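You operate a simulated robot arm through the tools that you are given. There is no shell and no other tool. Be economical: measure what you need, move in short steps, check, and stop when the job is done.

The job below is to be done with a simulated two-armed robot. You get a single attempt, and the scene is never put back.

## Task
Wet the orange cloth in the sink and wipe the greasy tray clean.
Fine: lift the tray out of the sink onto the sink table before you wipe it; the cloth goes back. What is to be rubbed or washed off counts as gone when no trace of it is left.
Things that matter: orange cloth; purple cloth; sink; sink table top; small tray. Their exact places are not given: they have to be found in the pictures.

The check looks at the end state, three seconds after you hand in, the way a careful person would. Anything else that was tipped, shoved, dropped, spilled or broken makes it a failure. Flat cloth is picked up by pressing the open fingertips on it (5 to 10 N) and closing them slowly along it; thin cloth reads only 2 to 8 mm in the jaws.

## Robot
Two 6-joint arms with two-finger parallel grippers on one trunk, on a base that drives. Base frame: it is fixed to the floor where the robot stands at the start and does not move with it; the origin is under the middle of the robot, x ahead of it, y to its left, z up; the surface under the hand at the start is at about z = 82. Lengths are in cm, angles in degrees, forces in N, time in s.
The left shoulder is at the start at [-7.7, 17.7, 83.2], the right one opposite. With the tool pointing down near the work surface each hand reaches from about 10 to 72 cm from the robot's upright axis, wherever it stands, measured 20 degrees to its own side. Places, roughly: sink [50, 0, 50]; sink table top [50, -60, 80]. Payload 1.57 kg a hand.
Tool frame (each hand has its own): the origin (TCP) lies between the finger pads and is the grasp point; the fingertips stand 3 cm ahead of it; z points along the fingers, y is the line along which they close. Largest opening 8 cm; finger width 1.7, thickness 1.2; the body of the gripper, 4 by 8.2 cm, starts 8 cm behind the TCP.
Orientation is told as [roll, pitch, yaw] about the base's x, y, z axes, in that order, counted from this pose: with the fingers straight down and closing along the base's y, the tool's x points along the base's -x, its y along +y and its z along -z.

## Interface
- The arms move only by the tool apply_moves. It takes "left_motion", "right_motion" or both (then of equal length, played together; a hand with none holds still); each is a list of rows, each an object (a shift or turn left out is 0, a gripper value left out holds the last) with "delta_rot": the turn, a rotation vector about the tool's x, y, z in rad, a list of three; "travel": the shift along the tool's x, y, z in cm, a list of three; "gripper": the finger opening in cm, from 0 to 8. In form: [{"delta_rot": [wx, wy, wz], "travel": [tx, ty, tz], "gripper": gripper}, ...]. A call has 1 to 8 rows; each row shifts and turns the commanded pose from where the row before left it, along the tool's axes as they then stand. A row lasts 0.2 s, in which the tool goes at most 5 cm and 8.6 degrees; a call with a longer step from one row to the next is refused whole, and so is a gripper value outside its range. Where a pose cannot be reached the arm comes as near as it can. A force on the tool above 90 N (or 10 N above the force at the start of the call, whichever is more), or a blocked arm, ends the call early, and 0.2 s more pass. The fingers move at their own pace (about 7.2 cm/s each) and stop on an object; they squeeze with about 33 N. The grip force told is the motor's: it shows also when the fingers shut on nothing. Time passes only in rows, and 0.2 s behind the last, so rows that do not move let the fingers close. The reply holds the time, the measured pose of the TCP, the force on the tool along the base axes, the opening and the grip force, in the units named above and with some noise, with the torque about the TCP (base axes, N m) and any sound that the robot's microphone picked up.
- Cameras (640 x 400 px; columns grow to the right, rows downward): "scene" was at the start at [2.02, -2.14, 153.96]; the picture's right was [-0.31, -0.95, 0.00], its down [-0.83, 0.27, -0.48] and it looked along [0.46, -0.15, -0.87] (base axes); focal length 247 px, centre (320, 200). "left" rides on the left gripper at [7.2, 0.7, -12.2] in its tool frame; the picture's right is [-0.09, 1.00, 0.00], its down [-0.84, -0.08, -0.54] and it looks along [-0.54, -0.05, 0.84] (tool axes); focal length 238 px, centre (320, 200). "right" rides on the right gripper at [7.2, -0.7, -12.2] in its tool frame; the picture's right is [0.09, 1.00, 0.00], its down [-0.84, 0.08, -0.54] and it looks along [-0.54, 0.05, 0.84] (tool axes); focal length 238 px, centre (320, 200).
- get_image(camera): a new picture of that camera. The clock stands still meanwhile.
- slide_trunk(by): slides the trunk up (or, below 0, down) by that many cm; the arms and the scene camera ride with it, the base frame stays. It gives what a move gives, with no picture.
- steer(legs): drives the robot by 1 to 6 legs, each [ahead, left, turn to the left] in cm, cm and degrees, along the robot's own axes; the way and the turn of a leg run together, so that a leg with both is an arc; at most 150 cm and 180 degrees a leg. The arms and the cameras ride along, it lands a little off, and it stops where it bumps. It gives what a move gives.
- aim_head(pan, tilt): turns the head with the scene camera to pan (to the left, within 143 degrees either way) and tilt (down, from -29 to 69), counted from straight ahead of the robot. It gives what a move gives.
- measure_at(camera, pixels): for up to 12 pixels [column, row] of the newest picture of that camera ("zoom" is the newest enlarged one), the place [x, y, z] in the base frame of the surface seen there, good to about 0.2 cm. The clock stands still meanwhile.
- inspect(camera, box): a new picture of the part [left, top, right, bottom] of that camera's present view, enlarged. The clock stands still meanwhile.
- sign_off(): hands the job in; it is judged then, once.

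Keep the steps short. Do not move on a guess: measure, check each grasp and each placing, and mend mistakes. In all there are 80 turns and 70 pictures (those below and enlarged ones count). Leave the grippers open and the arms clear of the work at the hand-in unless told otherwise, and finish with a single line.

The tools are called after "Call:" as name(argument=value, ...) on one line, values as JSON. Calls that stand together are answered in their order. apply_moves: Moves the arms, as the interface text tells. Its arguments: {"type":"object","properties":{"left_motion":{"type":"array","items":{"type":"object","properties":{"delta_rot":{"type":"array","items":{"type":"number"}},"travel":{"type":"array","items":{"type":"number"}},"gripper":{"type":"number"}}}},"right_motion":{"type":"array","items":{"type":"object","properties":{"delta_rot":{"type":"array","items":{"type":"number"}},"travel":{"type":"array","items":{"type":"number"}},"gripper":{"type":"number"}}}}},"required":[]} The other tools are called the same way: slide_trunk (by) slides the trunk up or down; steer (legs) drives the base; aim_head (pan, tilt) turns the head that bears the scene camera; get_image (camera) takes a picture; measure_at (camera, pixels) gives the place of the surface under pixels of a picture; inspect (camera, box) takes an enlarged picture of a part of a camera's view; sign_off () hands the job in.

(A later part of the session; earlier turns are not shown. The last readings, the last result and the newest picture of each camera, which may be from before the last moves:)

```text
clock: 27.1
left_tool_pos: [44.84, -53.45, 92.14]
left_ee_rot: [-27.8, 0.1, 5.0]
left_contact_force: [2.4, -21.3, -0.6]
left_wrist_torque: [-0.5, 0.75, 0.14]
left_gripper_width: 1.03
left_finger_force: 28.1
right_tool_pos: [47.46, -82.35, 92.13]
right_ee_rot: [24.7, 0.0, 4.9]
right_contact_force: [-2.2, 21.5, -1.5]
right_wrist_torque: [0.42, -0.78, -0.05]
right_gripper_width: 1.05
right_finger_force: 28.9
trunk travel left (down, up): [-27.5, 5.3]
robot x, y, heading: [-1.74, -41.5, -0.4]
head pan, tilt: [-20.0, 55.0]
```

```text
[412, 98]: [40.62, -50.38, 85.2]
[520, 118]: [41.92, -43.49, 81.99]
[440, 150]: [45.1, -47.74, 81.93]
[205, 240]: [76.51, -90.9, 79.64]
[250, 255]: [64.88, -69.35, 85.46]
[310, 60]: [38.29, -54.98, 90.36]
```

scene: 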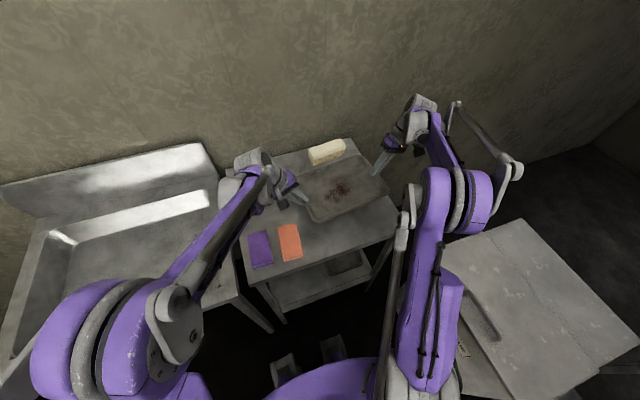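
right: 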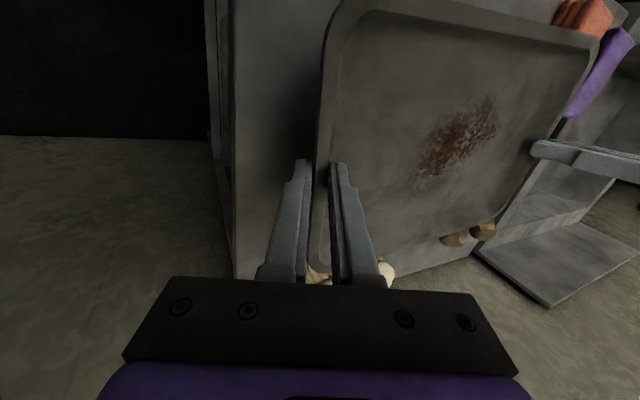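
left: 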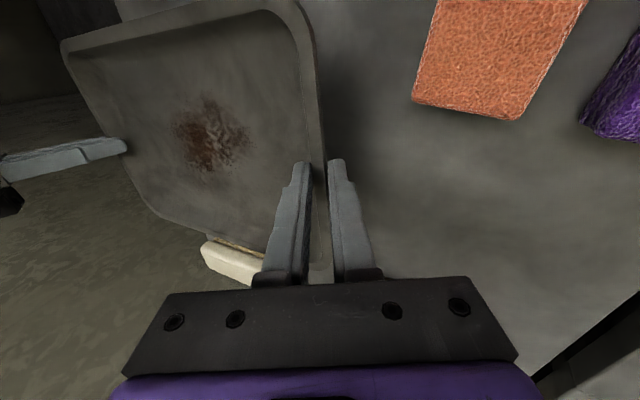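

Clear of the cloth and brush. I'll lower 6.4 cm, then finish slowly.

Call:
apply_moves(left_motion=[{"travel": [0, 0.66, 1.46]}, {"travel": [0, 0.75, 1.413]}, {"travel": [0, 0.75, 1.413]}, {"travel": [0, 0.75, 1.413]}, {"travel": [0, 0.14, 0.265]}, {"travel": [0, 0.07, 0.13]}], right_motion=[{"travel": [0, -0.587, 1.49]}, {"travel": [0, -0.677, 1.45]}, {"travel": [0, -0.677, 1.45]}, {"travel": [0, -0.677, 1.45]}, {"travel": [0, -0.127, 0.272]}, {"travel": [0, -0.063, 0.136]}])

Call:
get_image(camera="left")

```text
clock: 28.5
left_tool_pos: [44.98, -53.88, 85.4]
left_ee_rot: [-28.0, -0.2, 5.1]
left_contact_force: [8.8, -18.3, 35.1]
left_wrist_torque: [-0.66, -0.61, -0.23]
left_gripper_width: 1.06
left_finger_force: 28.4
right_tool_pos: [47.18, -82.5, 85.43]
right_ee_rot: [24.8, 0.0, 5.0]
right_contact_force: [-1.3, 6.8, 5.2]
right_wrist_torque: [0.17, 0.1, -0.2]
right_gripper_width: 1.05
right_finger_force: 28.2
trunk travel left (down, up): [-27.5, 5.3]
robot x, y, heading: [-1.52, -41.47, -0.4]
head pan, tilt: [-20.0, 55.0]
```

```text
36 pictures are left
```

left: 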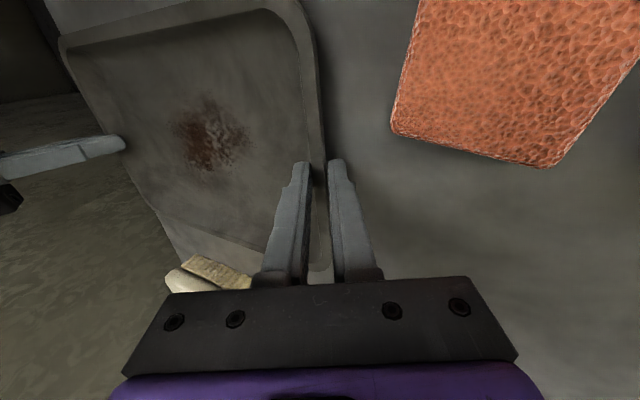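

The tray has touched down, with 35 N on the left hand. I'll open the fingers a little and back both hands out along their axes.

Call:
apply_moves(left_motion=[{"travel": [0, -0.09, -0.18], "gripper": 1.8}, {"gripper": 2.4}, {}, {"travel": [0, 0, -1.5]}, {"travel": [0, 0, -3]}, {"travel": [0, 0, -4]}, {"travel": [0, 0, -4]}], right_motion=[{"gripper": 1.8}, {"gripper": 2.4}, {}, {"travel": [0, 0, -1.5]}, {"travel": [0, 0, -3]}, {"travel": [0, 0, -4]}, {"travel": [0, 0, -4]}])

Call:
get_image(camera="right")

Call:
get_image(camera="left")

```text
clock: 30.1
left_tool_pos: [44.34, -47.8, 96.5]
left_ee_rot: [-27.6, 0.1, 5.2]
left_contact_force: [-0.6, 0.6, -0.8]
left_wrist_torque: [0.0, -0.02, 0.0]
left_gripper_width: 2.42
left_finger_force: 0.0
right_tool_pos: [47.93, -87.66, 97.09]
right_ee_rot: [24.6, 0.1, 4.9]
right_contact_force: [-0.3, -1.2, 0.4]
right_wrist_torque: [0.01, -0.01, -0.05]
right_gripper_width: 2.38
right_finger_force: 0.1
trunk travel left (down, up): [-27.5, 5.3]
robot x, y, heading: [-1.75, -41.26, -0.4]
head pan, tilt: [-20.0, 55.0]
```

```text
35 pictures are left
```

right: 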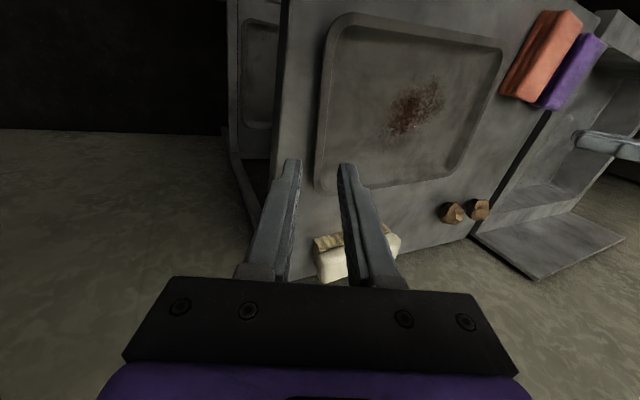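

```text
34 pictures are left
```

left: 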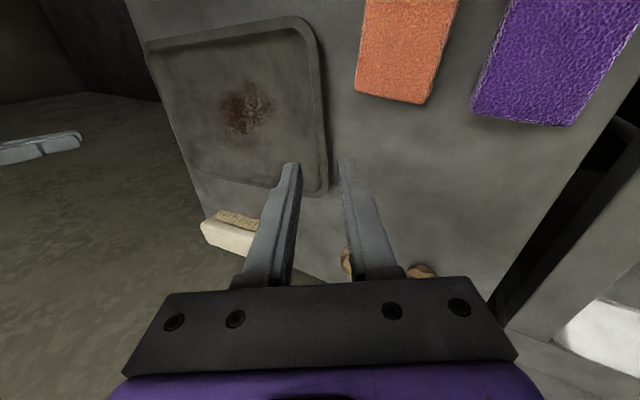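

The tray lies flat on the table. Next I'll straighten both hands, move the right one back out of the way, and bring the left (2.4 → 8 open) above the orange cloth at (36.4, −47.1) with yaw −4.3.

Call:
apply_moves(left_motion=[{"delta_rot": [-0.122, 0, 0], "travel": [0, 0, -1], "gripper": 8}, {"delta_rot": [-0.122, 0, 0], "travel": [0, 0, -1]}, {"delta_rot": [-0.122, 0, 0], "travel": [0, 0, -1]}, {"delta_rot": [-0.122, 0, 0], "travel": [0, 0, -1]}, {"delta_rot": [0, 0, 0.083]}, {"delta_rot": [0, 0, 0.083]}, {"travel": [3.9, 0, 0]}, {"travel": [3.9, 0, 0]}], right_motion=[{"travel": [0, 0, -2]}, {"delta_rot": [0.109, 0, 0], "travel": [0, 0, -2]}, {"delta_rot": [0.109, 0, 0], "travel": [0, 0, -2]}, {"delta_rot": [0.109, 0, 0], "travel": [3, 0, -2]}, {"delta_rot": [0.109, 0, 0], "travel": [4, 0, -2]}, {"travel": [4, 0, 0]}, {"travel": [4, 0, 0]}, {"travel": [4, 0, 0], "gripper": 8}])

Call:
get_image(camera="left")

Call:
get_image(camera="scene")

```text
clock: 31.9
left_tool_pos: [36.23, -46.05, 100.5]
left_ee_rot: [0.2, 0.0, -4.5]
left_contact_force: [0.2, 0.0, -0.8]
left_wrist_torque: [-0.01, -0.03, 0.0]
left_gripper_width: 7.98
left_finger_force: 0.1
right_tool_pos: [29.33, -92.51, 106.39]
right_ee_rot: [-0.3, 0.0, 5.0]
right_contact_force: [-0.7, 0.3, 0.5]
right_wrist_torque: [0.03, -0.06, -0.01]
right_gripper_width: 7.83
right_finger_force: 0.2
trunk travel left (down, up): [-27.5, 5.3]
robot x, y, heading: [-1.81, -41.4, -0.4]
head pan, tilt: [-20.0, 55.0]
```

```text
33 pictures are left
```

left: 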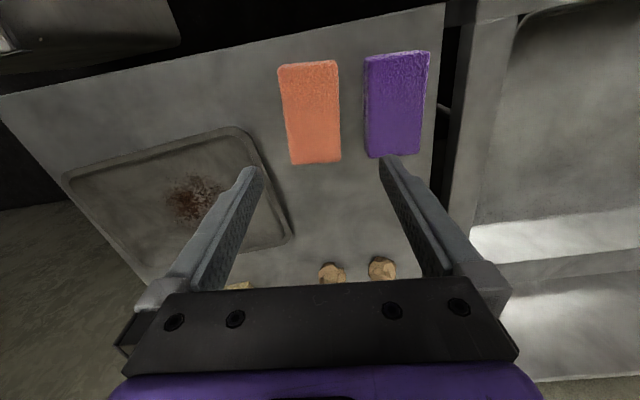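

```text
32 pictures are left
```

scene: 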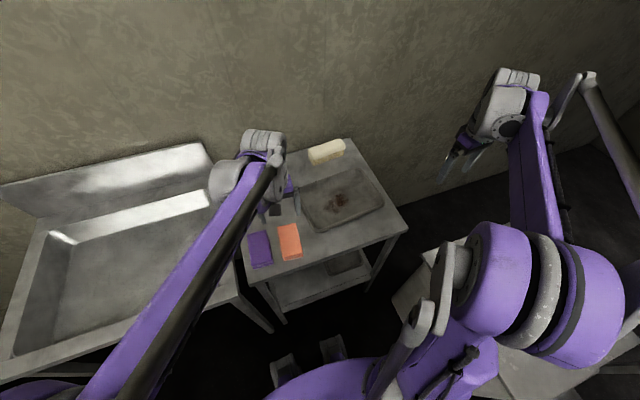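

The cloth is in the left view at (280–340, 60–163). I'll measure its corners, the gap to the purple cloth, and the tray rim and stain.

Call:
measure_at(camera="left", pixels=[[281, 75], [337, 72], [293, 158], [338, 155], [367, 75], [367, 150], [308, 110], [288, 240], [250, 140], [170, 200], [215, 182], [195, 220]])

Call:
inspect(camera="left", box=[240, 40, 440, 180])

```text
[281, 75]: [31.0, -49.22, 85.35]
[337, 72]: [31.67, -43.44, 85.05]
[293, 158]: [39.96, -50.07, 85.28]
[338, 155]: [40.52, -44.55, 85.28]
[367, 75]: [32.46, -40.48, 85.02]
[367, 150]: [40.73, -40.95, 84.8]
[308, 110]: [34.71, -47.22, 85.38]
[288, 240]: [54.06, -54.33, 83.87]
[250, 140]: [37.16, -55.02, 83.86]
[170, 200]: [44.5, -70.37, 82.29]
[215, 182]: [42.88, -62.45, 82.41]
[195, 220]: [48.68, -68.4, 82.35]
```

```text
2.86 times, centred on (340, 110) of left
```

zoom: 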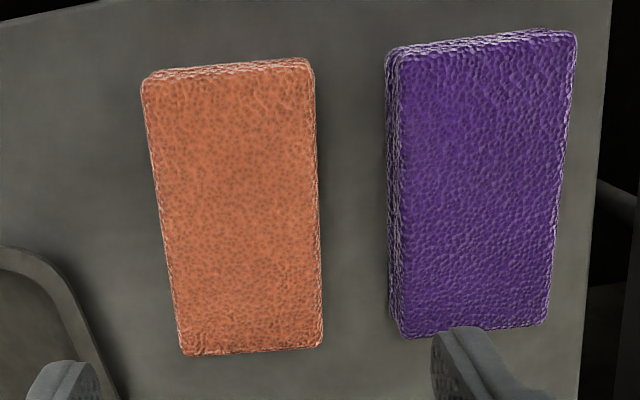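

The cloth is centred at (36, −46.85), about 5.9 wide with its top at 85.35. I'll shift −0.8 in y and go down to TCP 86.5, leaving the cloth's lower part sticking out below the tips.

Call:
apply_moves(left_motion=[{"travel": [0.3, -0.8, 2], "gripper": 7.6}, {"travel": [0, 0, 4]}, {"travel": [0, 0, 3]}, {"travel": [0, 0, 3]}, {"travel": [0, 0, 2]}, {}])

Call:
get_image(camera="left")

```text
clock: 33.3
left_tool_pos: [35.95, -46.76, 86.29]
left_ee_rot: [0.2, -0.1, -4.5]
left_contact_force: [0.2, -0.4, -0.5]
left_wrist_torque: [0.03, 0.01, -0.01]
left_gripper_width: 7.6
left_finger_force: 0.1
right_tool_pos: [29.44, -92.37, 106.39]
right_ee_rot: [-0.3, 0.0, 5.0]
right_contact_force: [0.4, 0.3, -0.1]
right_wrist_torque: [0.01, -0.02, 0.02]
right_gripper_width: 8.0
right_finger_force: 0.0
trunk travel left (down, up): [-27.5, 5.3]
robot x, y, heading: [-1.62, -41.2, -0.3]
head pan, tilt: [-20.0, 55.0]
```

```text
30 pictures are left
```

left: 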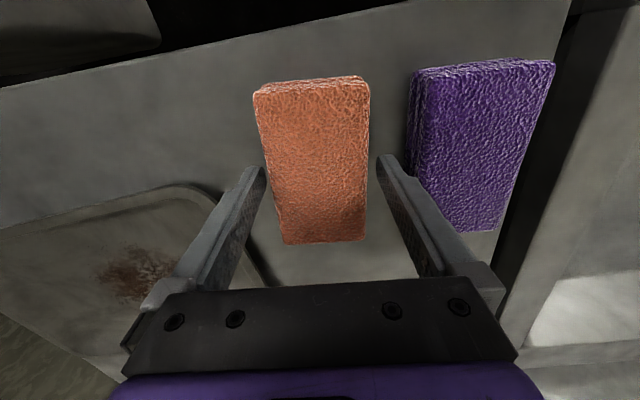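

The fingers straddle the cloth cleanly. I'll close and lift 8 cm.

Call:
apply_moves(left_motion=[{"gripper": 5}, {"gripper": 3}, {"gripper": 0}, {}, {"travel": [0, 0, -1]}, {"travel": [0, 0, -3]}, {"travel": [0, 0, -4]}])

Call:
get_image(camera="left")

```text
clock: 34.9
left_tool_pos: [36.29, -46.92, 94.32]
left_ee_rot: [0.3, 0.0, -4.4]
left_contact_force: [-0.3, -0.4, -1.3]
left_wrist_torque: [0.01, -0.01, -0.01]
left_gripper_width: 6.28
left_finger_force: 33.1
right_tool_pos: [29.42, -92.47, 106.34]
right_ee_rot: [-0.3, 0.1, 5.0]
right_contact_force: [-0.4, -0.2, 0.2]
right_wrist_torque: [0.02, 0.0, 0.02]
right_gripper_width: 7.98
right_finger_force: 0.0
trunk travel left (down, up): [-27.5, 5.3]
robot x, y, heading: [-1.9, -41.58, -0.4]
head pan, tilt: [-20.0, 55.0]
```

```text
29 pictures are left
```

left: 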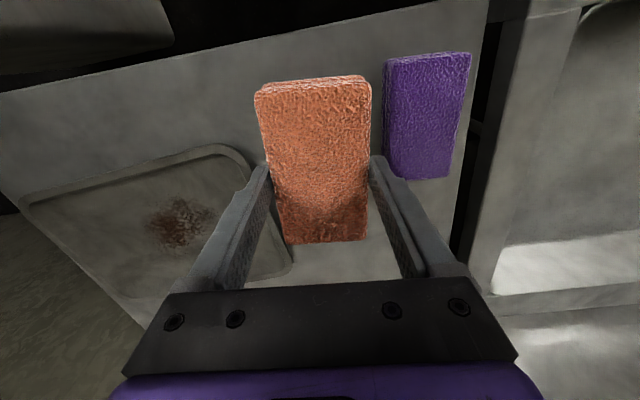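

The cloth is held at 6.28 wide. I'll carry it over to the sink at about (45, −8), staying at z 94 above the rim.

Call:
apply_moves(left_motion=[{"travel": [-0.75, 4.85, 0]}, {"travel": [-0.75, 4.85, 0]}, {"travel": [-0.75, 4.85, 0]}, {"travel": [-0.75, 4.85, 0]}, {"travel": [-0.75, 4.85, 0]}, {"travel": [-0.75, 4.85, 0]}, {"travel": [-0.75, 4.85, 0]}, {"travel": [-0.75, 4.85, 0]}])

Call:
get_image(camera="left")

```text
clock: 36.7
left_tool_pos: [45.29, -8.42, 94.62]
left_ee_rot: [0.2, 0.1, -4.5]
left_contact_force: [0.8, 0.2, -0.9]
left_wrist_torque: [-0.04, 0.03, -0.02]
left_gripper_width: 6.3
left_finger_force: 33.0
right_tool_pos: [29.55, -92.39, 106.4]
right_ee_rot: [-0.4, 0.0, 5.0]
right_contact_force: [0.9, 0.9, -0.2]
right_wrist_torque: [0.0, 0.01, 0.0]
right_gripper_width: 8.0
right_finger_force: 0.0
trunk travel left (down, up): [-27.5, 5.3]
robot x, y, heading: [-1.75, -41.72, -0.2]
head pan, tilt: [-20.0, 55.0]
```

```text
28 pictures are left
```

left: 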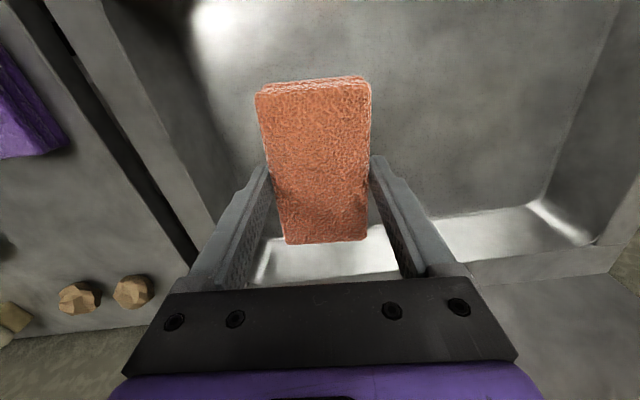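

I'm above the sink floor, and the cloth bottom is 4.3 below the TCP. I'll lower to TCP ≈76.8 so the cloth rests on the wet floor, and hold there a moment.

Call:
apply_moves(left_motion=[{"travel": [0, 0, 4.5]}, {"travel": [0, 0, 4.5]}, {"travel": [0, 0, 4.5]}, {"travel": [0, 0, 3]}, {"travel": [0, 0, 1.3]}, {}, {}, {}])

Call:
get_image(camera="left")

```text
clock: 38.5
left_tool_pos: [45.22, -8.91, 76.81]
left_ee_rot: [0.3, 0.1, -4.6]
left_contact_force: [0.7, -1.3, 3.1]
left_wrist_torque: [-0.18, -0.09, -0.02]
left_gripper_width: 6.29
left_finger_force: 32.9
right_tool_pos: [29.51, -92.5, 106.31]
right_ee_rot: [-0.3, -0.1, 5.1]
right_contact_force: [-0.6, 0.3, -0.4]
right_wrist_torque: [0.02, -0.01, 0.0]
right_gripper_width: 7.99
right_finger_force: 0.1
trunk travel left (down, up): [-27.5, 5.3]
robot x, y, heading: [-1.58, -41.46, -0.4]
head pan, tilt: [-20.0, 55.0]
```

```text
27 pictures are left
```

left: 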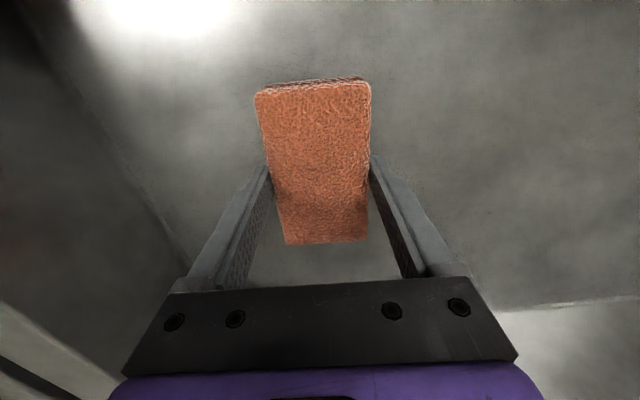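

The cloth rests on the floor at 3 N. I'll press lightly, hold it longer, lift, and compare its look.

Call:
apply_moves(left_motion=[{"travel": [0, 0, 0.2]}, {"travel": [0, 2, 0]}, {"travel": [0, -2, 0]}, {}, {}, {}, {}, {}])

Call:
apply_moves(left_motion=[{"travel": [0, 0, -2]}, {"travel": [0, 0, -3]}, {"travel": [0, 0, -4.2]}, {"travel": [0, 0, -4.2]}, {"travel": [0, 0, -4.2]}])

Call:
get_image(camera="left")

```text
clock: 40.3
left_tool_pos: [45.01, -8.75, 76.51]
left_ee_rot: [0.4, -0.1, -4.4]
left_contact_force: [-0.3, 22.6, 47.2]
left_wrist_torque: [0.67, -0.09, 0.06]
left_gripper_width: 6.31
left_finger_force: 33.2
right_tool_pos: [29.35, -92.28, 106.59]
right_ee_rot: [-0.3, -0.2, 5.0]
right_contact_force: [0.6, 0.3, -0.5]
right_wrist_torque: [-0.02, 0.01, -0.02]
right_gripper_width: 7.99
right_finger_force: 0.0
trunk travel left (down, up): [-27.5, 5.3]
robot x, y, heading: [-1.7, -41.4, -0.3]
head pan, tilt: [-20.0, 55.0]
```

```text
clock: 41.5
left_tool_pos: [45.19, -8.92, 94.22]
left_ee_rot: [0.4, 0.0, -4.5]
left_contact_force: [-0.5, 0.2, -0.3]
left_wrist_torque: [0.01, 0.02, -0.02]
left_gripper_width: 6.31
left_finger_force: 32.6
right_tool_pos: [29.47, -92.51, 106.37]
right_ee_rot: [-0.3, 0.0, 5.0]
right_contact_force: [0.6, 0.4, 0.2]
right_wrist_torque: [-0.01, 0.0, -0.01]
right_gripper_width: 8.0
right_finger_force: 0.1
trunk travel left (down, up): [-27.5, 5.3]
robot x, y, heading: [-2.02, -41.61, -0.2]
head pan, tilt: [-20.0, 55.0]
```

```text
26 pictures are left
```

left: 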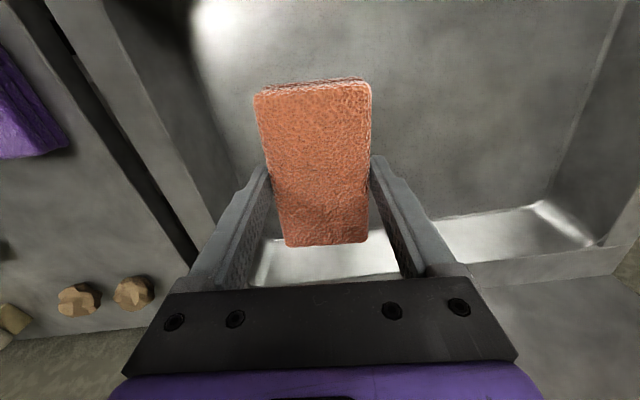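

The cloth looks darker and smoother than before. I'll carry it to the tray, staying at z 94.

Call:
apply_moves(left_motion=[{"travel": [-0.38, -4.85, 0]}, {"travel": [-0.38, -4.85, 0]}, {"travel": [-0.38, -4.85, 0]}, {"travel": [-0.38, -4.85, 0]}, {"travel": [-0.38, -4.85, 0]}, {"travel": [-0.38, -4.85, 0]}, {"travel": [-0.38, -4.85, 0]}, {"travel": [-0.38, -4.85, 0]}])

Call:
apply_moves(left_motion=[{"travel": [-0.5, -4.6, 0]}, {"travel": [-0.5, -4.6, 0]}, {"travel": [-0.5, -4, 0]}, {"delta_rot": [0, 0, -0.083]}, {"delta_rot": [0, 0, -0.083]}])

Call:
get_image(camera="left")

```text
clock: 43.3
left_tool_pos: [45.42, -47.76, 94.24]
left_ee_rot: [0.3, 0.0, -4.4]
left_contact_force: [-0.4, 0.4, -0.4]
left_wrist_torque: [0.02, 0.0, -0.03]
left_gripper_width: 6.32
left_finger_force: 33.2
right_tool_pos: [29.55, -92.39, 106.28]
right_ee_rot: [-0.2, 0.0, 5.0]
right_contact_force: [0.5, 0.8, 0.4]
right_wrist_torque: [0.0, 0.01, 0.02]
right_gripper_width: 7.98
right_finger_force: 0.1
trunk travel left (down, up): [-27.5, 5.3]
robot x, y, heading: [-1.77, -41.25, -0.3]
head pan, tilt: [-20.0, 55.0]
```

```text
clock: 44.5
left_tool_pos: [45.57, -60.96, 93.89]
left_ee_rot: [0.2, 0.0, 5.1]
left_contact_force: [0.0, 0.4, -0.4]
left_wrist_torque: [0.01, -0.01, 0.02]
left_gripper_width: 6.28
left_finger_force: 32.7
right_tool_pos: [29.59, -92.38, 106.48]
right_ee_rot: [-0.3, 0.0, 5.0]
right_contact_force: [0.2, 0.4, 0.4]
right_wrist_torque: [-0.01, -0.02, 0.01]
right_gripper_width: 8.0
right_finger_force: 0.0
trunk travel left (down, up): [-27.5, 5.3]
robot x, y, heading: [-2.02, -41.36, -0.2]
head pan, tilt: [-20.0, 55.0]
```

```text
25 pictures are left
```

left: 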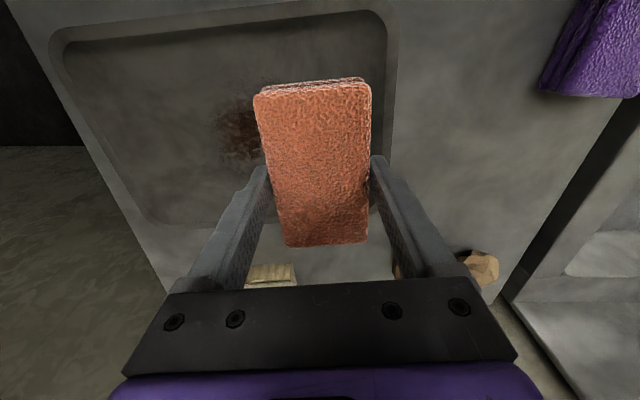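

Aligned over the tray's left half. I'll lower to near contact, then press in small steps.

Call:
apply_moves(left_motion=[{"travel": [0, -0.6, 3]}, {"travel": [0, 0, 3]}, {"travel": [0, 0, 1]}, {"travel": [0, 0, 0.3]}])

```text
clock: 45.5
left_tool_pos: [45.85, -61.43, 86.74]
left_ee_rot: [0.3, 0.0, 5.1]
left_contact_force: [-1.1, -0.8, -0.1]
left_wrist_torque: [0.0, 0.0, 0.01]
left_gripper_width: 6.33
left_finger_force: 32.4
right_tool_pos: [29.53, -92.42, 106.45]
right_ee_rot: [-0.2, 0.0, 5.0]
right_contact_force: [-1.1, -0.7, 0.3]
right_wrist_torque: [0.0, -0.03, -0.01]
right_gripper_width: 8.0
right_finger_force: 0.0
trunk travel left (down, up): [-27.5, 5.3]
robot x, y, heading: [-1.64, -41.39, -0.3]
head pan, tilt: [-20.0, 55.0]
```

Call:
apply_moves(left_motion=[{"travel": [0, 0, 0.2]}, {"travel": [0, 0, 0.15]}, {}])

```text
clock: 46.3
left_tool_pos: [45.73, -61.39, 86.5]
left_ee_rot: [0.2, -0.2, 5.2]
left_contact_force: [4.6, -2.2, 21.5]
left_wrist_torque: [-0.26, -0.08, 0.02]
left_gripper_width: 6.29
left_finger_force: 32.3
right_tool_pos: [29.39, -92.5, 106.42]
right_ee_rot: [-0.4, 0.0, 5.0]
right_contact_force: [1.3, 0.0, 0.8]
right_wrist_torque: [0.0, -0.04, 0.0]
right_gripper_width: 8.0
right_finger_force: 0.0
trunk travel left (down, up): [-27.5, 5.3]
robot x, y, heading: [-1.89, -41.64, -0.6]
head pan, tilt: [-20.0, 55.0]
```

Pressing at about 21 N. I'll ease off 0.08 and stroke along the tray to the right over the stain.

Call:
apply_moves(left_motion=[{"travel": [0, -1.3, -0.08]}, {"travel": [0, -1.4, 0]}, {"travel": [0, -1.4, 0]}, {"travel": [0, -1.4, 0]}, {"travel": [0, -1.4, 0]}, {"travel": [0, -1.4, 0]}, {"travel": [0, -1.4, 0]}, {"travel": [0, -1.4, 0]}])

Call:
get_image(camera="left")

```text
clock: 48.1
left_tool_pos: [46.56, -72.07, 86.58]
left_ee_rot: [0.2, -0.1, 5.2]
left_contact_force: [-2.7, 16.9, 48.0]
left_wrist_torque: [0.63, 0.16, -0.04]
left_gripper_width: 6.3
left_finger_force: 33.7
right_tool_pos: [29.31, -92.1, 106.66]
right_ee_rot: [-0.5, -0.1, 5.0]
right_contact_force: [0.1, -0.5, 0.5]
right_wrist_torque: [-0.01, -0.02, -0.02]
right_gripper_width: 8.0
right_finger_force: 0.0
trunk travel left (down, up): [-27.5, 5.3]
robot x, y, heading: [-1.77, -41.57, -0.3]
head pan, tilt: [-20.0, 55.0]
```

```text
24 pictures are left
```

left: 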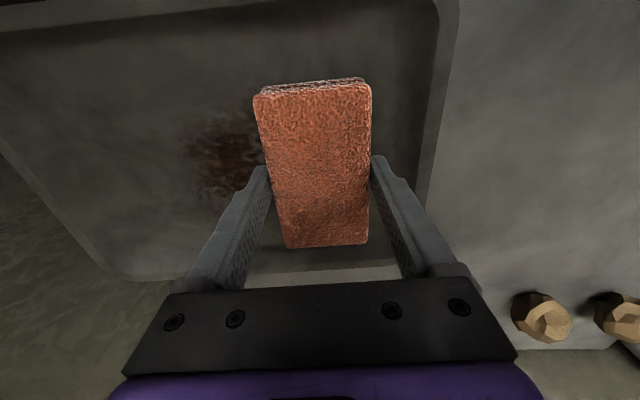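

The stain is still beyond the cloth although the hand moved 10.7 cm, so the tray may have slid along. I'll measure before going on.

Call:
measure_at(camera="left", pixels=[[445, 60], [430, 200], [110, 270], [60, 215], [190, 160], [230, 110], [20, 25], [320, 272]])

Call:
get_image(camera="scene")

```text
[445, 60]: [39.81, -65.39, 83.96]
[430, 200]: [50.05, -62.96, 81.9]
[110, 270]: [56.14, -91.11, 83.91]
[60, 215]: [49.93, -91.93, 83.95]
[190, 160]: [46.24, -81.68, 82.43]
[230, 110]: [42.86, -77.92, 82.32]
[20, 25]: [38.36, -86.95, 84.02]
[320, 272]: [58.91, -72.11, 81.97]
```

```text
23 pictures are left
```

scene: 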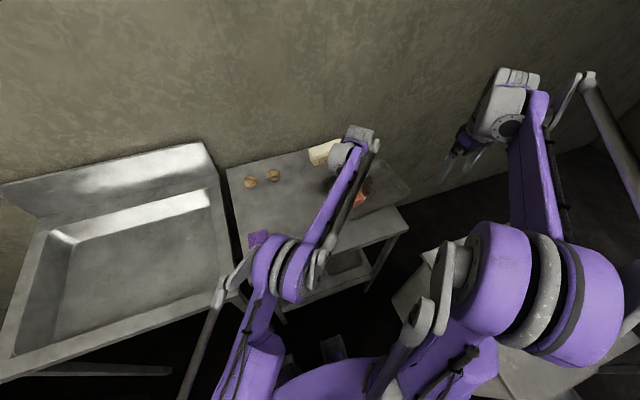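

The tray did slide and now overhangs the table's right edge by 8 cm. It's still stable with the cloth pressing on it. I'll drag it back the same way, 10.8 cm left.

Call:
apply_moves(left_motion=[{"travel": [0, 1.2, 0]}, {"travel": [0, 1.4, 0]}, {"travel": [0, 1.4, 0]}, {"travel": [0, 1.4, 0]}, {"travel": [0, 1.4, 0]}, {"travel": [0, 1.4, 0]}, {"travel": [0, 1.4, 0]}, {"travel": [0, 1.4, 0]}])

Call:
get_image(camera="left")

```text
clock: 49.9
left_tool_pos: [45.64, -61.47, 86.48]
left_ee_rot: [0.2, -0.1, 5.1]
left_contact_force: [-0.1, -0.6, 0.3]
left_wrist_torque: [0.03, -0.01, 0.02]
left_gripper_width: 6.32
left_finger_force: 32.7
right_tool_pos: [29.46, -92.39, 106.48]
right_ee_rot: [-0.3, 0.2, 5.0]
right_contact_force: [-0.2, -0.2, -0.1]
right_wrist_torque: [0.0, -0.03, 0.02]
right_gripper_width: 7.99
right_finger_force: 0.0
trunk travel left (down, up): [-27.5, 5.3]
robot x, y, heading: [-1.57, -41.52, -0.0]
head pan, tilt: [-20.0, 55.0]
```

```text
22 pictures are left
```

left: 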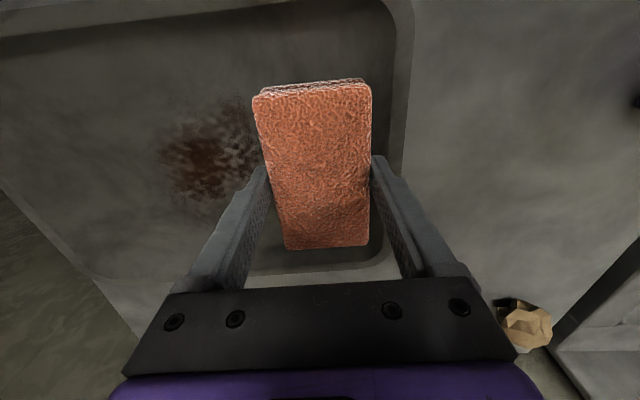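

Call:
measure_at(camera="left", pixels=[[400, 60], [390, 215], [105, 270], [60, 225], [10, 170], [160, 150], [240, 100], [215, 210], [250, 160], [10, 25], [360, 265], [300, 272]])

```text
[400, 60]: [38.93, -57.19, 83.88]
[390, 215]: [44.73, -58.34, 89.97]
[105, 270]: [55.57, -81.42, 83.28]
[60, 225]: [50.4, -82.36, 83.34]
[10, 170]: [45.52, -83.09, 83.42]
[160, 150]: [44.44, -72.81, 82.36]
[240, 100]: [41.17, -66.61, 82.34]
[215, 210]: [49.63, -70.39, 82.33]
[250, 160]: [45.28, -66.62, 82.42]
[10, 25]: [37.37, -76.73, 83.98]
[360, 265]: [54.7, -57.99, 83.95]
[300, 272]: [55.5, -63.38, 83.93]
```

The tray is back but about 2 cm right of where I set it. I'll hold its right rim with the right hand, as I did before, so it can't slide. The rim centre is about (47.5, −83.5). I'm bringing the right hand above it with a 25° lean and 2.4 open.

Call:
apply_moves(right_motion=[{"travel": [-3.72, 1.0, 2.0], "gripper": 2.4}, {"travel": [-3.72, 1.0, 2.0]}, {"travel": [-3.72, 1.0, 2.0]}, {"travel": [-3.72, 1.0, 2.0]}, {"travel": [-3.72, 1.0, 2.0]}, {"delta_rot": [-0.145, 0, 0]}, {"delta_rot": [-0.145, 0, 0]}, {"delta_rot": [-0.145, 0, 0]}])

Call:
get_image(camera="right")

```text
clock: 51.7
left_tool_pos: [45.67, -61.59, 86.35]
left_ee_rot: [0.3, 0.0, 5.1]
left_contact_force: [0.3, -1.3, -0.8]
left_wrist_torque: [0.01, -0.01, 0.03]
left_gripper_width: 6.31
left_finger_force: 33.5
right_tool_pos: [47.4, -85.79, 96.22]
right_ee_rot: [24.8, 0.0, 5.0]
right_contact_force: [-0.3, -0.5, 0.0]
right_wrist_torque: [0.04, 0.03, -0.01]
right_gripper_width: 2.4
right_finger_force: 0.1
trunk travel left (down, up): [-27.5, 5.3]
robot x, y, heading: [-1.88, -41.61, -0.1]
head pan, tilt: [-20.0, 55.0]
```

```text
21 pictures are left
```

right: 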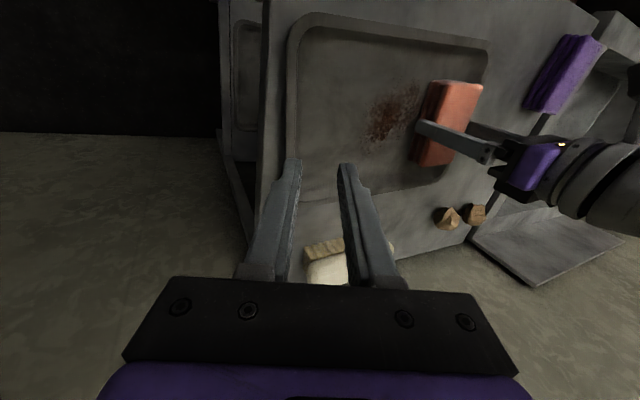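

Call:
measure_at(camera="right", pixels=[[290, 100], [294, 100], [298, 100], [286, 100], [294, 150], [296, 60], [272, 100], [266, 100], [480, 100], [487, 60], [376, 130], [420, 95]])

```text
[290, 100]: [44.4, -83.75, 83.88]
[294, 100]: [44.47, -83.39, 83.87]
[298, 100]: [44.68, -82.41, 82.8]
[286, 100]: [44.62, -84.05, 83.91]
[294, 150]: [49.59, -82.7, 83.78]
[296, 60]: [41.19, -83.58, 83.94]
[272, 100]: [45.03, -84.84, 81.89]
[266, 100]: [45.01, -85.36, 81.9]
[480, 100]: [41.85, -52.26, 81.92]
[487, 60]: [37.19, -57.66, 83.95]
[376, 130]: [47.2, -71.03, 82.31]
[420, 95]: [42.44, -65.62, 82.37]
```

The table edge is near −85.4 and the rim centre near −83.35 at x 47.5. I'll lower beside it, then advance along the fingers as in the earlier good grasp.

Call:
apply_moves(right_motion=[{"travel": [0, -0.95, 2.5]}, {"travel": [0, -0.95, 2.5]}, {"travel": [0, -0.95, 2.48]}, {"travel": [0, -0.1, 1.2]}, {"travel": [0, -0.1, 1.2]}, {"travel": [0, -0.1, 0.6], "gripper": 2.0}])

Call:
get_image(camera="right")

```text
clock: 53.1
left_tool_pos: [45.67, -61.41, 86.44]
left_ee_rot: [0.3, -0.1, 5.0]
left_contact_force: [0.5, -0.2, -1.0]
left_wrist_torque: [0.02, -0.01, 0.02]
left_gripper_width: 6.3
left_finger_force: 32.8
right_tool_pos: [47.18, -84.3, 85.64]
right_ee_rot: [24.5, -0.1, 4.9]
right_contact_force: [8.9, -11.8, 28.4]
right_wrist_torque: [-0.62, -0.3, 0.03]
right_gripper_width: 1.96
right_finger_force: 0.1
trunk travel left (down, up): [-27.5, 5.3]
robot x, y, heading: [-1.67, -41.44, -0.4]
head pan, tilt: [-20.0, 55.0]
```

```text
20 pictures are left
```

right: 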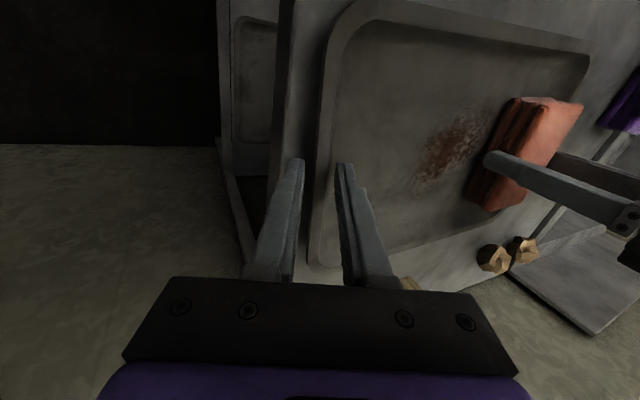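

The outer finger touches the table and straddles the rim. I'll ease up 0.1 and close.

Call:
apply_moves(right_motion=[{"travel": [0, 0, -0.12]}, {"gripper": 1.2}, {"gripper": 0}, {}, {}])

Call:
inspect(camera="right", box=[220, 80, 420, 280])

```text
clock: 54.3
left_tool_pos: [45.61, -61.5, 86.46]
left_ee_rot: [0.3, 0.0, 5.1]
left_contact_force: [0.6, -3.1, 0.5]
left_wrist_torque: [-0.08, -0.05, -0.06]
left_gripper_width: 6.29
left_finger_force: 33.1
right_tool_pos: [47.04, -84.13, 85.37]
right_ee_rot: [24.7, 0.0, 5.1]
right_contact_force: [-5.6, 0.8, 4.9]
right_wrist_torque: [-0.07, 0.13, 0.3]
right_gripper_width: 1.02
right_finger_force: 28.5
trunk travel left (down, up): [-27.5, 5.3]
robot x, y, heading: [-1.29, -41.3, -0.3]
head pan, tilt: [-20.0, 55.0]
```

```text
2.00 times, centred on (320, 180) of right
```

zoom: 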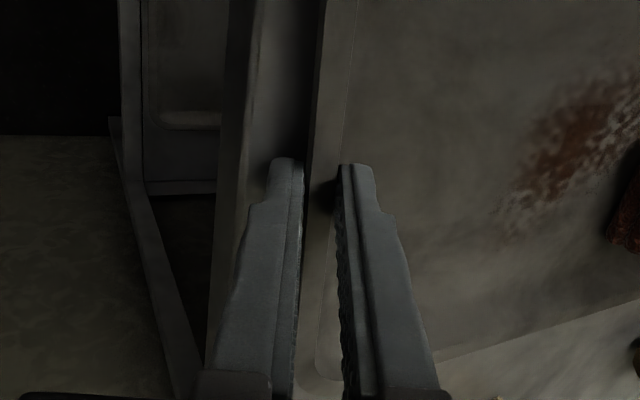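

The rim is gripped at 1.02. I'll press the cloth gently and stroke right across the stain while the right hand holds.

Call:
apply_moves(left_motion=[{"travel": [0, 0, 0.12]}, {"travel": [0, -1.5, 0]}, {"travel": [0, -1.5, 0]}, {"travel": [0, -1.5, 0]}, {"travel": [0, -1.5, 0]}, {"travel": [0, -1.5, 0]}, {"travel": [0, -1.5, 0]}, {"travel": [0, -1.5, 0]}])

Call:
get_image(camera="left")

```text
clock: 56.1
left_tool_pos: [46.54, -71.71, 86.24]
left_ee_rot: [0.3, -0.1, 5.1]
left_contact_force: [-3.0, 19.1, 46.2]
left_wrist_torque: [0.51, 0.06, -0.09]
left_gripper_width: 6.28
left_finger_force: 33.0
right_tool_pos: [47.11, -84.42, 85.48]
right_ee_rot: [24.5, 0.0, 4.9]
right_contact_force: [3.9, -14.2, -24.3]
right_wrist_torque: [-0.44, 0.1, -0.31]
right_gripper_width: 1.03
right_finger_force: 28.5
trunk travel left (down, up): [-27.5, 5.3]
robot x, y, heading: [-1.49, -41.45, -0.2]
head pan, tilt: [-20.0, 55.0]
```

```text
18 pictures are left
```

left: 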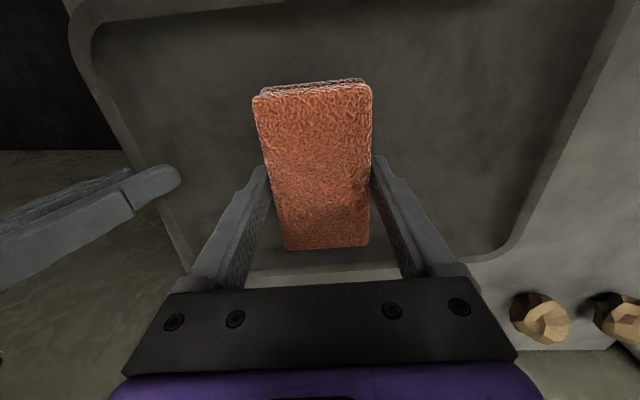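

The tray held still, and what the cloth has passed over looks clean. I'll ease off slightly and stroke back left.

Call:
apply_moves(left_motion=[{"travel": [0, -0.6, -0.1]}, {"travel": [0.8, 0, 0]}, {"travel": [0, 1.8, 0]}, {"travel": [0, 1.8, 0]}, {"travel": [0, 1.8, 0]}, {"travel": [0, 1.8, 0]}, {"travel": [0, 1.8, 0]}, {"travel": [0, 1.5, 0]}])

Call:
get_image(camera="left")

```text
clock: 57.9
left_tool_pos: [44.98, -62.04, 86.32]
left_ee_rot: [0.2, 0.0, 5.1]
left_contact_force: [0.5, -0.5, -0.5]
left_wrist_torque: [0.0, 0.01, 0.01]
left_gripper_width: 6.29
left_finger_force: 32.8
right_tool_pos: [47.11, -84.36, 85.45]
right_ee_rot: [24.6, 0.1, 5.1]
right_contact_force: [-0.8, 0.5, 2.2]
right_wrist_torque: [0.0, -0.37, 0.08]
right_gripper_width: 1.02
right_finger_force: 28.1
trunk travel left (down, up): [-27.5, 5.3]
robot x, y, heading: [-2.08, -41.69, -0.4]
head pan, tilt: [-20.0, 55.0]
```

```text
17 pictures are left
```

left: 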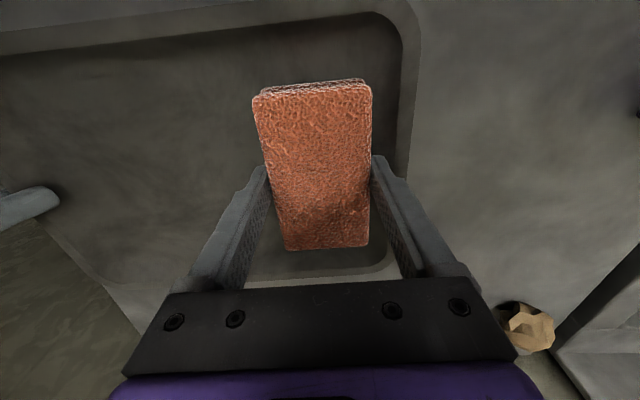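

The stain seems gone. I'll enlarge the wiped area to look for faint traces.

Call:
inspect(camera="left", box=[80, 40, 270, 240])

Call:
inspect(camera="right", box=[320, 0, 600, 240])

```text
2.00 times, centred on (175, 140) of left
```

zoom: 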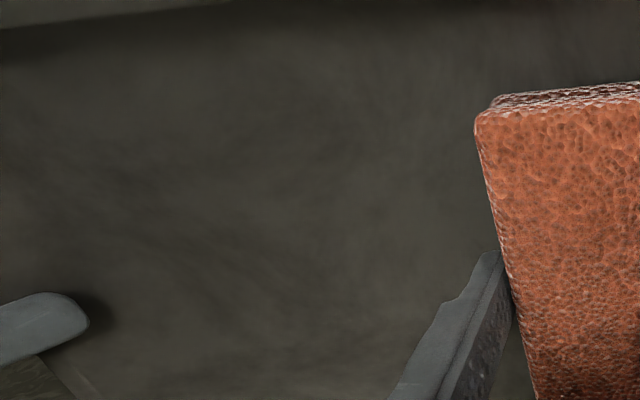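

```text
1.67 times, centred on (460, 120) of right
```

zoom: 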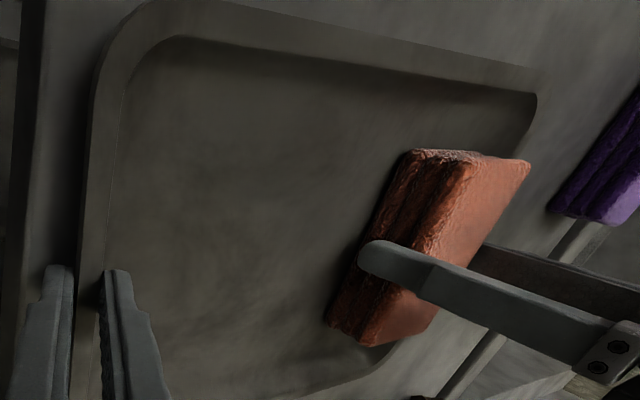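

No trace visible. I'll do one more out-and-back pass, shifted 1.2 cm toward the far side, for safety.

Call:
apply_moves(left_motion=[{"travel": [-1.4, 0, 0.1]}, {"travel": [0, -2.4, 0]}, {"travel": [0, -2.4, 0]}, {"travel": [0, -2.4, 0]}, {"travel": [0, -2.4, -0.08]}, {"travel": [0, 3.1, 0]}, {"travel": [0, 3.1, 0]}, {"travel": [0, 3.1, 0]}])

Call:
apply_moves(left_motion=[{"travel": [0, 0, -2]}, {"travel": [0, 0, -3]}, {"travel": [0, 0, -3.5]}])

Call:
get_image(camera="right")

```text
clock: 59.7
left_tool_pos: [46.28, -62.22, 86.54]
left_ee_rot: [0.2, 0.0, 5.1]
left_contact_force: [0.1, 0.1, -0.3]
left_wrist_torque: [-0.02, 0.0, 0.02]
left_gripper_width: 6.29
left_finger_force: 32.9
right_tool_pos: [47.21, -84.24, 85.36]
right_ee_rot: [24.6, 0.1, 5.0]
right_contact_force: [-1.2, 1.9, 0.3]
right_wrist_torque: [-0.03, -0.32, 0.15]
right_gripper_width: 1.03
right_finger_force: 27.9
trunk travel left (down, up): [-27.5, 5.3]
robot x, y, heading: [-1.72, -41.78, -0.2]
head pan, tilt: [-20.0, 55.0]
```

```text
clock: 60.5
left_tool_pos: [46.3, -62.52, 95.06]
left_ee_rot: [0.4, 0.0, 5.1]
left_contact_force: [0.6, 0.1, -0.4]
left_wrist_torque: [-0.01, 0.02, 0.0]
left_gripper_width: 6.3
left_finger_force: 33.3
right_tool_pos: [46.98, -84.24, 85.41]
right_ee_rot: [24.7, 0.1, 5.0]
right_contact_force: [-0.4, -0.2, 0.0]
right_wrist_torque: [0.01, -0.3, 0.11]
right_gripper_width: 1.03
right_finger_force: 28.5
trunk travel left (down, up): [-27.5, 5.3]
robot x, y, heading: [-1.71, -41.18, -0.4]
head pan, tilt: [-20.0, 55.0]
```

```text
14 pictures are left
```

right: 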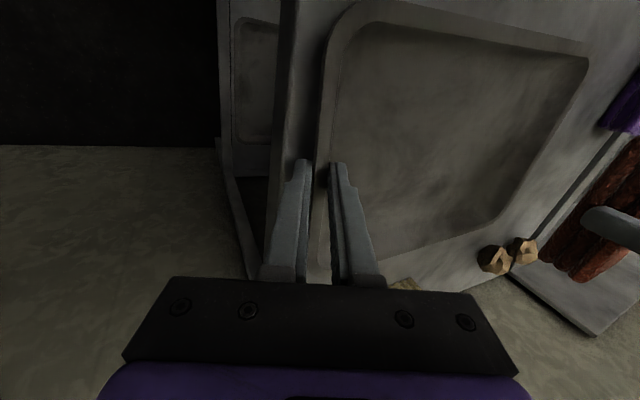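

The tray is clean. At the same time I'll nudge the tray 1.2 cm back from the table edge with the right hand and release it, and carry the cloth back above its old place (36, −46.8, yaw −4.4).

Call:
apply_moves(left_motion=[{"travel": [1.77, 3.31, 0]}, {"travel": [1.77, 3.31, 0]}, {"travel": [1.77, 3.31, 0]}, {"travel": [1.77, 3.31, 0]}, {"travel": [1.77, 3.31, 0]}, {"delta_rot": [0, 0, 0.083]}, {"delta_rot": [0, 0, 0.083]}], right_motion=[{"travel": [0, 0.55, 0.25]}, {"travel": [0, 0.55, 0.25]}, {"gripper": 2.4}, {}, {"travel": [0, 0, -1.5]}, {"travel": [0, 0, -3.5]}, {"travel": [0, 0, -4.5]}])

Call:
get_image(camera="left")

Call:
get_image(camera="right")

```text
clock: 62.1
left_tool_pos: [36.13, -46.54, 94.95]
left_ee_rot: [0.3, 0.0, -4.5]
left_contact_force: [-0.2, -0.3, -0.5]
left_wrist_torque: [-0.01, -0.04, 0.04]
left_gripper_width: 6.33
left_finger_force: 33.0
right_tool_pos: [47.41, -87.11, 94.53]
right_ee_rot: [24.7, 0.1, 5.0]
right_contact_force: [0.2, 0.2, 0.3]
right_wrist_torque: [-0.04, 0.01, -0.01]
right_gripper_width: 2.41
right_finger_force: 0.2
trunk travel left (down, up): [-27.5, 5.3]
robot x, y, heading: [-1.52, -41.42, -0.3]
head pan, tilt: [-20.0, 55.0]
```

```text
13 pictures are left
```

left: 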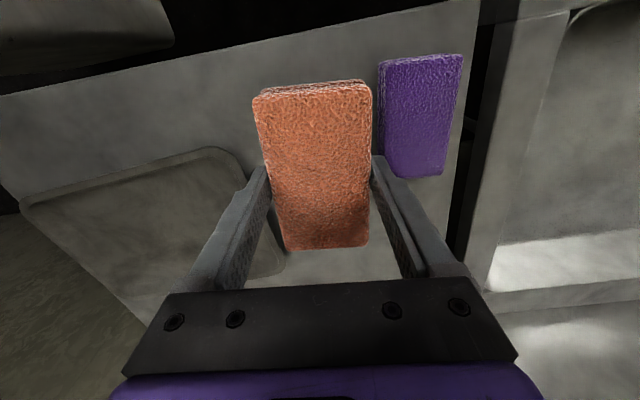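

```text
12 pictures are left
```

right: 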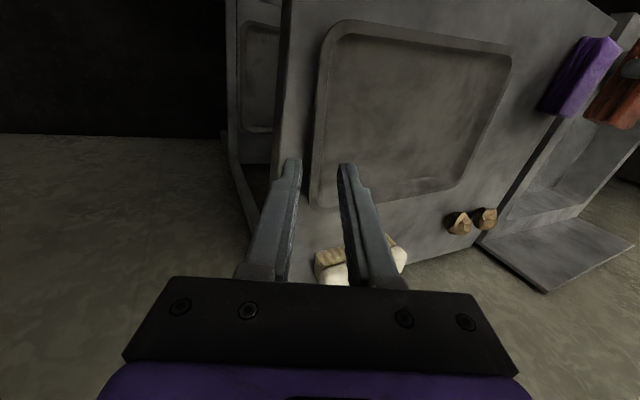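

The tray is clear of the hand and on the table. I'll lower the cloth to its place (8.6 cm down) and, in the same call, move the right hand up and back.

Call:
apply_moves(left_motion=[{"travel": [0, -0.25, 3]}, {"travel": [0, 0, 3]}, {"travel": [0, 0, 2]}, {"travel": [0, 0, 0.6]}, {"travel": [0, 0, 0.15]}, {}], right_motion=[{"travel": [0, 0, -4]}, {"delta_rot": [0.145, 0, 0], "travel": [0, 0, -3]}, {"delta_rot": [0.145, 0, 0], "travel": [0, 0, -3]}, {"delta_rot": [0.145, 0, 0], "travel": [4, 0, 0]}, {"travel": [4.5, 0, 0]}, {"travel": [4.5, 0, 0], "gripper": 8}])

Call:
get_image(camera="left")

```text
clock: 63.5
left_tool_pos: [36.04, -46.68, 86.12]
left_ee_rot: [0.2, 0.0, -4.5]
left_contact_force: [0.6, -0.7, -0.8]
left_wrist_torque: [0.0, -0.02, 0.0]
left_gripper_width: 6.29
left_finger_force: 33.2
right_tool_pos: [34.63, -91.71, 103.35]
right_ee_rot: [-0.3, 0.1, 5.0]
right_contact_force: [0.8, -0.3, 0.6]
right_wrist_torque: [-0.01, 0.04, 0.0]
right_gripper_width: 7.82
right_finger_force: 0.4
trunk travel left (down, up): [-27.5, 5.3]
robot x, y, heading: [-1.54, -41.31, -0.0]
head pan, tilt: [-20.0, 55.0]
```

```text
11 pictures are left
```

left: 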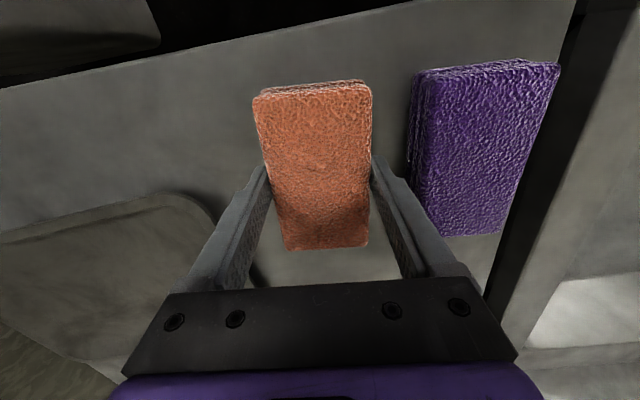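

No contact yet. I'll lower in small steps.

Call:
apply_moves(left_motion=[{"travel": [0, 0, 0.12]}, {"travel": [0, 0, 0.1]}, {}])

```text
clock: 64.3
left_tool_pos: [36.04, -46.81, 85.94]
left_ee_rot: [0.2, -0.1, -4.4]
left_contact_force: [4.9, 0.8, 14.9]
left_wrist_torque: [-0.47, -0.11, 0.16]
left_gripper_width: 6.27
left_finger_force: 33.2
right_tool_pos: [34.75, -91.78, 103.26]
right_ee_rot: [-0.3, -0.1, 5.1]
right_contact_force: [0.8, -0.1, 0.2]
right_wrist_torque: [0.01, 0.03, 0.02]
right_gripper_width: 7.99
right_finger_force: 0.1
trunk travel left (down, up): [-27.5, 5.3]
robot x, y, heading: [-1.67, -41.87, -0.7]
head pan, tilt: [-20.0, 55.0]
```

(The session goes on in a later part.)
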